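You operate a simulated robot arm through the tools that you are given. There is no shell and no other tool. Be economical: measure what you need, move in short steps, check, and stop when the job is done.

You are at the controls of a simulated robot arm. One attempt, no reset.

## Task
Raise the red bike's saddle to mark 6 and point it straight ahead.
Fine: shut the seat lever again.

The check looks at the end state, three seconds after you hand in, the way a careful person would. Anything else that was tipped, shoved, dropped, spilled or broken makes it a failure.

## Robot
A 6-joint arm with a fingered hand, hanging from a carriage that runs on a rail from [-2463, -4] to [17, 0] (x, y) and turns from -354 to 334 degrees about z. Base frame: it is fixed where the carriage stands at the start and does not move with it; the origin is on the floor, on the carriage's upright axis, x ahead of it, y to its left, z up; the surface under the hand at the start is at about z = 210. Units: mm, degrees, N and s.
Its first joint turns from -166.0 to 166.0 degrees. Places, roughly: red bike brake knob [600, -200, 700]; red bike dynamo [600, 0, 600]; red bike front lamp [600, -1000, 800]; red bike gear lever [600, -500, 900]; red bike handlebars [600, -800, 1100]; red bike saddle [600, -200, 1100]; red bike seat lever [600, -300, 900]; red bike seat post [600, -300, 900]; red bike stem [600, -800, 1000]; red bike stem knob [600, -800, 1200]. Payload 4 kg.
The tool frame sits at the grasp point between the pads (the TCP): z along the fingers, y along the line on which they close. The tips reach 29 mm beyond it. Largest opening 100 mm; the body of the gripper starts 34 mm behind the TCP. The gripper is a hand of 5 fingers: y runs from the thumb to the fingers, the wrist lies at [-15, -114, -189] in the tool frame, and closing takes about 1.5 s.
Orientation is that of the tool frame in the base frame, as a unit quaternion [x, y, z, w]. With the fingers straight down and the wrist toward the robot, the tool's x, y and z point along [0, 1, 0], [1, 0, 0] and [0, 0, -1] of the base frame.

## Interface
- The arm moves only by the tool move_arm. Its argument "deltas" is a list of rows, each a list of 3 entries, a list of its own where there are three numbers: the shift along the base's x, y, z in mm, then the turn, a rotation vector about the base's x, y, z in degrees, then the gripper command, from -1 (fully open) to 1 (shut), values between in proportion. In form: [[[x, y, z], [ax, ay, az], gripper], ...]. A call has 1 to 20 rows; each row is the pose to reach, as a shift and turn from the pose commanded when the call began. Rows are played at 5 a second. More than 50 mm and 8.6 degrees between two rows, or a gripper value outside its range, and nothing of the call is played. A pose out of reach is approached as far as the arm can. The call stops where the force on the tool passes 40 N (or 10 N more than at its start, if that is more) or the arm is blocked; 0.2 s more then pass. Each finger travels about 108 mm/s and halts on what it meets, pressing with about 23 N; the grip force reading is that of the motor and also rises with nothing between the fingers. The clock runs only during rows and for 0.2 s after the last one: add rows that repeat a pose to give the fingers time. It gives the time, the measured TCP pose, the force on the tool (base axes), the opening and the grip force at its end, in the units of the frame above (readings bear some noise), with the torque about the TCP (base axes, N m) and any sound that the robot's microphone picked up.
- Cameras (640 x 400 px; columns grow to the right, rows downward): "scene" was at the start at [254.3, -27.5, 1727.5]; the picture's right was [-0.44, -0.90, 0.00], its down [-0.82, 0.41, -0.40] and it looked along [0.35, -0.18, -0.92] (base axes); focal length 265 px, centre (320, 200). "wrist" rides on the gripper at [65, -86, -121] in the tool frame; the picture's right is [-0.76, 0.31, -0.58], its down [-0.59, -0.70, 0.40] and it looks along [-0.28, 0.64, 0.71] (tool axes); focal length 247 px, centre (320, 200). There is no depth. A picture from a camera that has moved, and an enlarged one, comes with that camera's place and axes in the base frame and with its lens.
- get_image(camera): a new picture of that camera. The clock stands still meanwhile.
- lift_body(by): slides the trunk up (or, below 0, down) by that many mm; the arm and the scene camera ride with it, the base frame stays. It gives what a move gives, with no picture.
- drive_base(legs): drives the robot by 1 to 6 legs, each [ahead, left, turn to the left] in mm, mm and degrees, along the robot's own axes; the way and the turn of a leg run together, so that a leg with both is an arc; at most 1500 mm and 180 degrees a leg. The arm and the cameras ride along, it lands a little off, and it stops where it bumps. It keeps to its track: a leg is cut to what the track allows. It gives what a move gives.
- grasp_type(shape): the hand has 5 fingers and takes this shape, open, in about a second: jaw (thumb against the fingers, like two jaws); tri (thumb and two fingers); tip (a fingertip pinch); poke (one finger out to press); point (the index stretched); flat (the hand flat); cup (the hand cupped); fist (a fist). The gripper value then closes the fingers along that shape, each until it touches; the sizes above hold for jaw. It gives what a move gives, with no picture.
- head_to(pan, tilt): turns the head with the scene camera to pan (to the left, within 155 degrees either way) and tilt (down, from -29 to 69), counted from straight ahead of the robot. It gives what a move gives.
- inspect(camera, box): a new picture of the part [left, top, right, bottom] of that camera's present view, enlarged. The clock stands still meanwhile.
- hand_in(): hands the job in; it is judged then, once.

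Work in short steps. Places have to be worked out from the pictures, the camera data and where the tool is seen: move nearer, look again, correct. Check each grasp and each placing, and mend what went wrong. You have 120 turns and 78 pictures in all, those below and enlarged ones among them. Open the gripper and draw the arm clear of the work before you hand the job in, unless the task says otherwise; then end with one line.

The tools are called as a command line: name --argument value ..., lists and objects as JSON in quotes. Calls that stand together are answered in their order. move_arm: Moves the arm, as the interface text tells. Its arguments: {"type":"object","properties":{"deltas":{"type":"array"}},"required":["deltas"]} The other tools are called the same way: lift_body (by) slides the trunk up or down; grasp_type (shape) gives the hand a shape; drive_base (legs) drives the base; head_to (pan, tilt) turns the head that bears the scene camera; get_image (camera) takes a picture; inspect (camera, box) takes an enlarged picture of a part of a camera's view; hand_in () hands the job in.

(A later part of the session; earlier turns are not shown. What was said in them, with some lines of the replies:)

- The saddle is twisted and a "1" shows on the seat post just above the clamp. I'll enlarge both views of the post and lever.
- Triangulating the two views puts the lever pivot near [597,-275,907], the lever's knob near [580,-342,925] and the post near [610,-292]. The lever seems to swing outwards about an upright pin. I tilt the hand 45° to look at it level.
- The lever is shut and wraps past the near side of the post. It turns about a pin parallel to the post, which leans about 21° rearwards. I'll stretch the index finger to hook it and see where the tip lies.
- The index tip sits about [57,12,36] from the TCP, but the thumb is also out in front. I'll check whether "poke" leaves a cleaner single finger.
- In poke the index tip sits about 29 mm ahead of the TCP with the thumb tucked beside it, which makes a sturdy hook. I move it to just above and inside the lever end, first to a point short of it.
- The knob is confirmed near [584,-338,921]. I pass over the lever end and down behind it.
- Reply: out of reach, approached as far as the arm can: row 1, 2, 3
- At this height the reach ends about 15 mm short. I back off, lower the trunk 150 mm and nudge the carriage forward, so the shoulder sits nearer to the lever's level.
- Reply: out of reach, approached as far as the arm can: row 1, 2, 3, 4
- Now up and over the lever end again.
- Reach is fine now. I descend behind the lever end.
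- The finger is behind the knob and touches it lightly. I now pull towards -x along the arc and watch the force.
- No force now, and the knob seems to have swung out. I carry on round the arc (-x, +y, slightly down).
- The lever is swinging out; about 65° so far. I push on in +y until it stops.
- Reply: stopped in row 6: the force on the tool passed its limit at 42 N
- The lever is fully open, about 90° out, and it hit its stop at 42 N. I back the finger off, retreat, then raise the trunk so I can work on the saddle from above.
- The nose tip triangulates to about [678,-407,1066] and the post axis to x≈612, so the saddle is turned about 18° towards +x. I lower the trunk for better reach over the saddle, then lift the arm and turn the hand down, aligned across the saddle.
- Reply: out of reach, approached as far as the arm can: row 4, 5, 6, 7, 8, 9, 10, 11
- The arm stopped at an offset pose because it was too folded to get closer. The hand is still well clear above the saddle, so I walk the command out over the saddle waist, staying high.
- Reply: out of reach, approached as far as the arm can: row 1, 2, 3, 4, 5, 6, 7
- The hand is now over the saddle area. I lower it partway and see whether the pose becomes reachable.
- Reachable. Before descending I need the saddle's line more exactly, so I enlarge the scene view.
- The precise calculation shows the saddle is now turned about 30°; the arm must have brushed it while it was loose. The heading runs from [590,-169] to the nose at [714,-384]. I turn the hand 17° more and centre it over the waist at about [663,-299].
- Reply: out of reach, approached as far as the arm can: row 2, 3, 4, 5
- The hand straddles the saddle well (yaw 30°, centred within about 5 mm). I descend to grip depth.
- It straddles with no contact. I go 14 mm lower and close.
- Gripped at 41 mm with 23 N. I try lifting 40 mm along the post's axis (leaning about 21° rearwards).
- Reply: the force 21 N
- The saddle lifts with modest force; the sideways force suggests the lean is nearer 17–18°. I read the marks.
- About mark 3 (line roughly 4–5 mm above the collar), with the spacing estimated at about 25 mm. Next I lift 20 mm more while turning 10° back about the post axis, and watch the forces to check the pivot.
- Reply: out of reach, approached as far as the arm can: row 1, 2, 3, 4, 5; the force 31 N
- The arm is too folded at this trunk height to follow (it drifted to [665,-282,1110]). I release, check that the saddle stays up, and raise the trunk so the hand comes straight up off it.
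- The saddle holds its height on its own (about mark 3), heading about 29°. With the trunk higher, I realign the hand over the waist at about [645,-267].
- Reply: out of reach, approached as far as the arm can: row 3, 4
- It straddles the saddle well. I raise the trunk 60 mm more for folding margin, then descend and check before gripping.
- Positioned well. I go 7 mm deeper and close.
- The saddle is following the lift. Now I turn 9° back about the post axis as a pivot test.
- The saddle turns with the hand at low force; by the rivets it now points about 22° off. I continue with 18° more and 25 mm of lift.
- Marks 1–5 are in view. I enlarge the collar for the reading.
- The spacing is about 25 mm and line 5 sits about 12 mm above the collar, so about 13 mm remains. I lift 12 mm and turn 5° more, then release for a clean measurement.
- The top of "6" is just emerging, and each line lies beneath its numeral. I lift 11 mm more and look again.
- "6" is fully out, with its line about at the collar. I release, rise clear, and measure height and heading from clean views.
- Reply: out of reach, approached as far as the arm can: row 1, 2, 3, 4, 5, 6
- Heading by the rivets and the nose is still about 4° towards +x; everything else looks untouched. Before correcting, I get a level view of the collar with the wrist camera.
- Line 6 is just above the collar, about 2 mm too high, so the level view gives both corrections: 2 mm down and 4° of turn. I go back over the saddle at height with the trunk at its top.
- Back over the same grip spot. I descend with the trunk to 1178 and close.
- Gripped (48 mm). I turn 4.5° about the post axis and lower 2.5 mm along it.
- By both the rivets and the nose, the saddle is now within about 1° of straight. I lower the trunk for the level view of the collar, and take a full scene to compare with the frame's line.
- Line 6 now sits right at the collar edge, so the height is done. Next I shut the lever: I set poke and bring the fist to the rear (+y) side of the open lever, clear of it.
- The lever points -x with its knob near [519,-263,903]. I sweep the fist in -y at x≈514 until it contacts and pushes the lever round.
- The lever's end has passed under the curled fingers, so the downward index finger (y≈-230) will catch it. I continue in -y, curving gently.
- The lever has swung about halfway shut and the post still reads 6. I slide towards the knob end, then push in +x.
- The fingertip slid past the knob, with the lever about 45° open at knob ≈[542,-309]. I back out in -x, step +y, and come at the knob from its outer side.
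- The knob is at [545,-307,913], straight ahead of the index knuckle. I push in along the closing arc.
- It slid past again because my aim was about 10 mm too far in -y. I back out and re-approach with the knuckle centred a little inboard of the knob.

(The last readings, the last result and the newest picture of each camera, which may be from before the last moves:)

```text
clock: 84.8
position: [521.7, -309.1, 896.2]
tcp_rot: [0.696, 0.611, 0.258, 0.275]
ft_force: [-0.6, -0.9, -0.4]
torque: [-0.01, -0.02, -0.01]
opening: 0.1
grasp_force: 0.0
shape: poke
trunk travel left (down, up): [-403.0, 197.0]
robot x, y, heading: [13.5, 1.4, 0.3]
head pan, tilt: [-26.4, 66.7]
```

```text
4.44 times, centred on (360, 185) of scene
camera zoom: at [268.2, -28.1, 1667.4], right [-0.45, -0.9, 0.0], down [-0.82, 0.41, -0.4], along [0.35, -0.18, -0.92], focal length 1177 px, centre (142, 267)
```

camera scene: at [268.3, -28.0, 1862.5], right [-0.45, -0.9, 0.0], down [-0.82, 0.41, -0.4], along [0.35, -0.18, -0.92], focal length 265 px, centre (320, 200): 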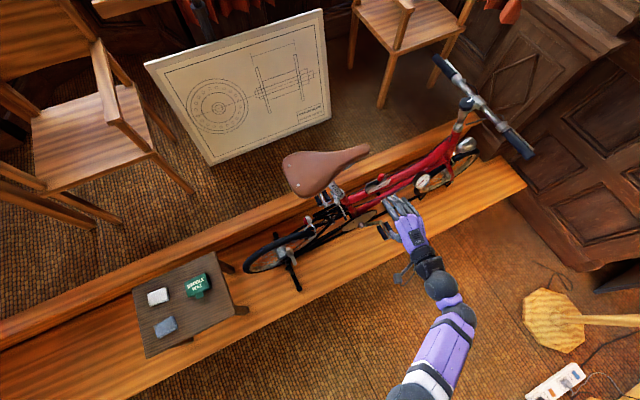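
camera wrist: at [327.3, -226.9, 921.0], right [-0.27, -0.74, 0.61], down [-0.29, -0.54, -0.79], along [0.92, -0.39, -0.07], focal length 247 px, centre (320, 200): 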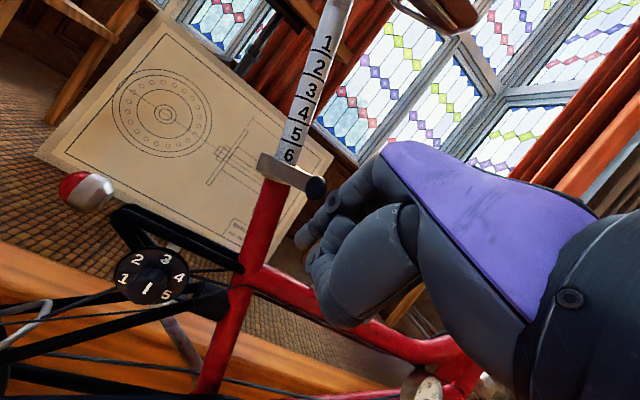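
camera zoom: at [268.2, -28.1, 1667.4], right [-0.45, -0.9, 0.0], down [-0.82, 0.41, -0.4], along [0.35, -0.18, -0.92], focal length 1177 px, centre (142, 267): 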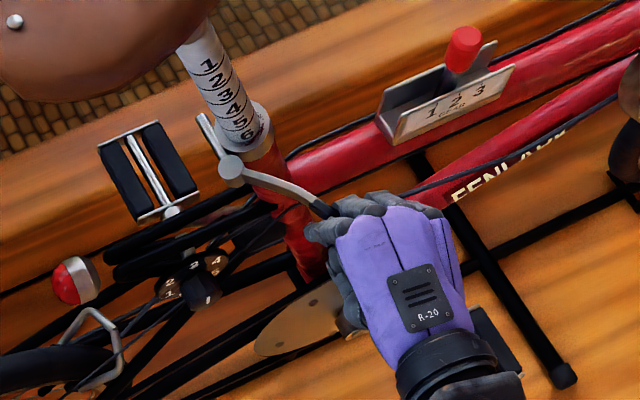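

The index finger is now at the knob's outer side. I push on along the arc.

move_arm --deltas '[[[8, -2, 1], [0, 0, 0], -1], [[16, -5, 2], [0, 0, 0], -1], [[24, -9, 4], [0, 0, 0], -1], [[30, -12, 5], [0, 0, 0], -1], [[36, -14, 6], [0, 0, 0], -1]]'

inspect --camera "scene" --box '[300, 140, 420, 230]'

```text
clock: 86.0
position: [555.7, -331.3, 904.4]
tcp_rot: [0.698, 0.609, 0.254, 0.279]
ft_force: [-12.0, -24.0, 3.7]
torque: [0.11, -0.13, -0.25]
opening: 0.0
grasp_force: 0.1
shape: poke
trunk travel left (down, up): [-403.0, 197.0]
robot x, y, heading: [17.7, -1.0, -0.2]
head pan, tilt: [-26.4, 66.7]
```

```text
4.44 times, centred on (360, 185) of scene
camera zoom: at [267.3, -30.4, 1667.2], right [-0.45, -0.89, 0.0], down [-0.82, 0.41, -0.4], along [0.35, -0.18, -0.92], focal length 1177 px, centre (142, 267)
```

zoom: 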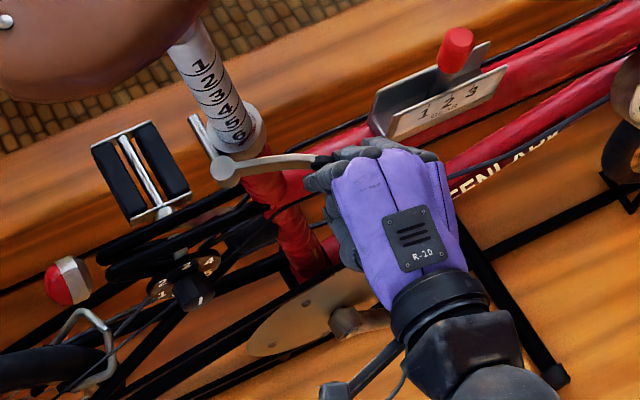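

The lever is almost home, with the knob at about [575,-330] against 584 when shut and the cam now resisting. I press further in +x while holding y.

move_arm --deltas '[[[4, 3, 0], [0, 0, 0], -1], [[8, 5, 0], [0, 0, 0], -1], [[12, 6, 1], [0, 0, 0], -1], [[16, 6, 1], [0, 0, 0], -1], [[20, 6, 1], [0, 0, 0], -1]]'

inspect --camera "scene" --box '[300, 140, 420, 230]'

```text
clock: 86.5
position: [564.6, -321.2, 902.8]
tcp_rot: [0.7, 0.607, 0.255, 0.278]
ft_force: [0.3, 0.7, -1.0]
torque: [0.0, 0.0, -0.06]
opening: 0.2
grasp_force: 0.0
shape: poke
trunk travel left (down, up): [-403.0, 197.0]
robot x, y, heading: [12.8, 3.0, 0.1]
head pan, tilt: [-26.4, 66.7]
stopped in row 2: the force on the tool passed its limit at 41 N (the readings are from after the stop); the commanded pose is now the measured one
```

```text
4.44 times, centred on (360, 185) of scene
camera zoom: at [268.5, -27.4, 1667.4], right [-0.45, -0.89, 0.0], down [-0.82, 0.41, -0.4], along [0.35, -0.18, -0.92], focal length 1177 px, centre (142, 267)
```

zoom: 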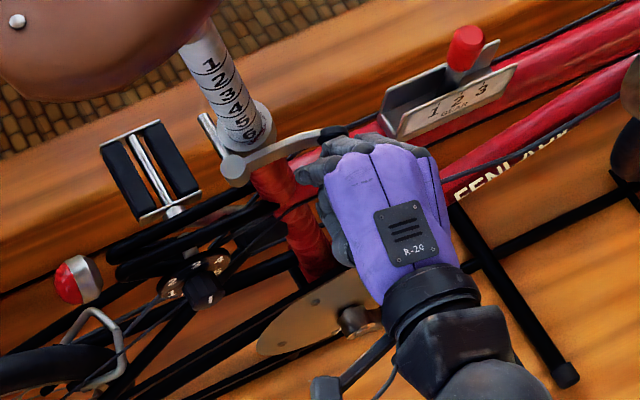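

It snapped over: the knob is at about [588,-345], matching the original shut position. One more gentle press to confirm it's solid.

move_arm --deltas '[[[4, 0, 1], [0, 0, 0], -1], [[8, 0, 1], [0, 0, 0], -1], [[11, 0, 1], [0, 0, 0], -1], [[13, 0, 1], [0, 0, 0], -1]]'

```text
clock: 87.5
position: [572.7, -324.3, 903.0]
tcp_rot: [0.701, 0.606, 0.253, 0.278]
ft_force: [-14.4, 4.1, 3.4]
torque: [-0.16, -0.42, -0.11]
opening: 0.0
grasp_force: 0.1
shape: poke
trunk travel left (down, up): [-403.0, 197.0]
robot x, y, heading: [12.2, -1.4, -0.1]
head pan, tilt: [-26.4, 66.7]
```

It is firm against the clamp (about 14 N reaction). I withdraw straight back and verify with level and top views.

move_arm --deltas '[[[-20, 0, 0], [0, 0, 0], -1], [[-60, 0, 0], [0, 0, 0], -1], [[-105, -5, 5], [0, 0, 0], -1], [[-150, -10, 15], [0, 0, 0], -1], [[-170, -12, 15], [0, 0, 0], -1], [[-170, -12, 15], [0, 0, 0], -1]]'

inspect --camera "wrist" --box '[200, 100, 320, 190]'

get_image --camera "scene"

```text
clock: 88.9
position: [405.7, -339.4, 919.2]
tcp_rot: [0.7, 0.607, 0.254, 0.278]
ft_force: [0.1, -0.9, 0.5]
torque: [-0.01, -0.04, 0.0]
opening: 0.1
grasp_force: 0.1
shape: poke
trunk travel left (down, up): [-403.0, 197.0]
robot x, y, heading: [13.2, 3.8, -0.1]
head pan, tilt: [-26.4, 66.7]
```

```text
4.44 times, centred on (260, 145) of wrist
camera zoom: at [269.4, -254.3, 947.6], right [-0.29, -0.73, 0.61], down [-0.3, -0.54, -0.79], along [0.91, -0.41, -0.07], focal length 1098 px, centre (587, 444)
```

zoom: 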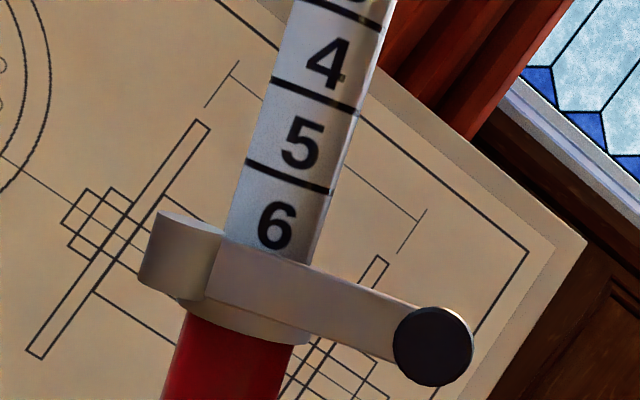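

```text
6 pictures are left
camera scene: at [268.2, -28.3, 1667.5], right [-0.45, -0.89, 0.0], down [-0.82, 0.41, -0.4], along [0.35, -0.18, -0.92], focal length 265 px, centre (320, 200)
```

scene: 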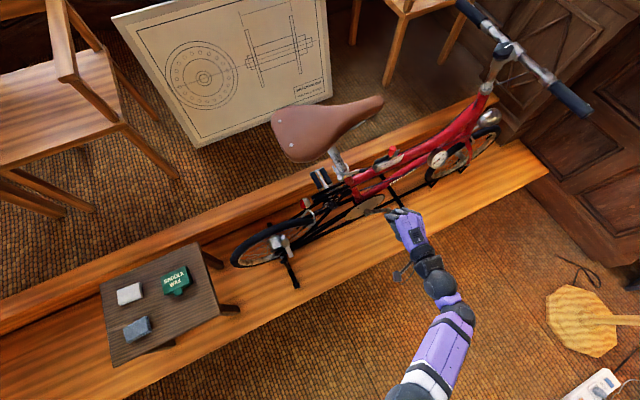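

The lever is shut as it was at the start, with line 6 at the collar. One last heading check of the saddle.

inspect --camera "scene" --box '[250, 80, 410, 200]'

grasp_type --shape "jaw"

```text
3.33 times, centred on (330, 140) of scene
camera zoom: at [268.2, -28.3, 1667.5], right [-0.45, -0.89, 0.0], down [-0.82, 0.41, -0.4], along [0.35, -0.18, -0.92], focal length 882 px, centre (287, 400)
```

zoom: 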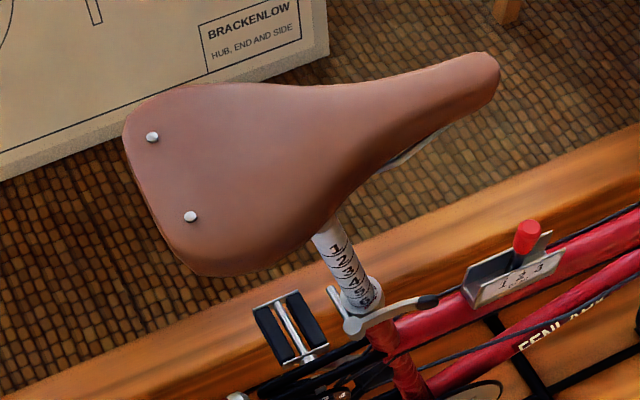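

```text
clock: 89.8
position: [406.3, -338.8, 920.5]
tcp_rot: [0.699, 0.607, 0.254, 0.279]
ft_force: [-1.1, -0.3, 0.5]
torque: [0.02, -0.01, -0.01]
opening: 99.6
grasp_force: 0.0
shape: jaw
trunk travel left (down, up): [-403.0, 197.0]
robot x, y, heading: [15.1, 3.2, -0.0]
head pan, tilt: [-26.4, 66.7]
```

The saddle points straight ahead (about -1°, within measuring error), line 6 is at the collar, the lever is shut and the arm is clear with the hand open. I hand in.

hand_in

```text
The job is handed in.
```

I raised the saddle to mark 6, pointed it straight ahead to within about 1° by my measurement, and shut the seat lever again.
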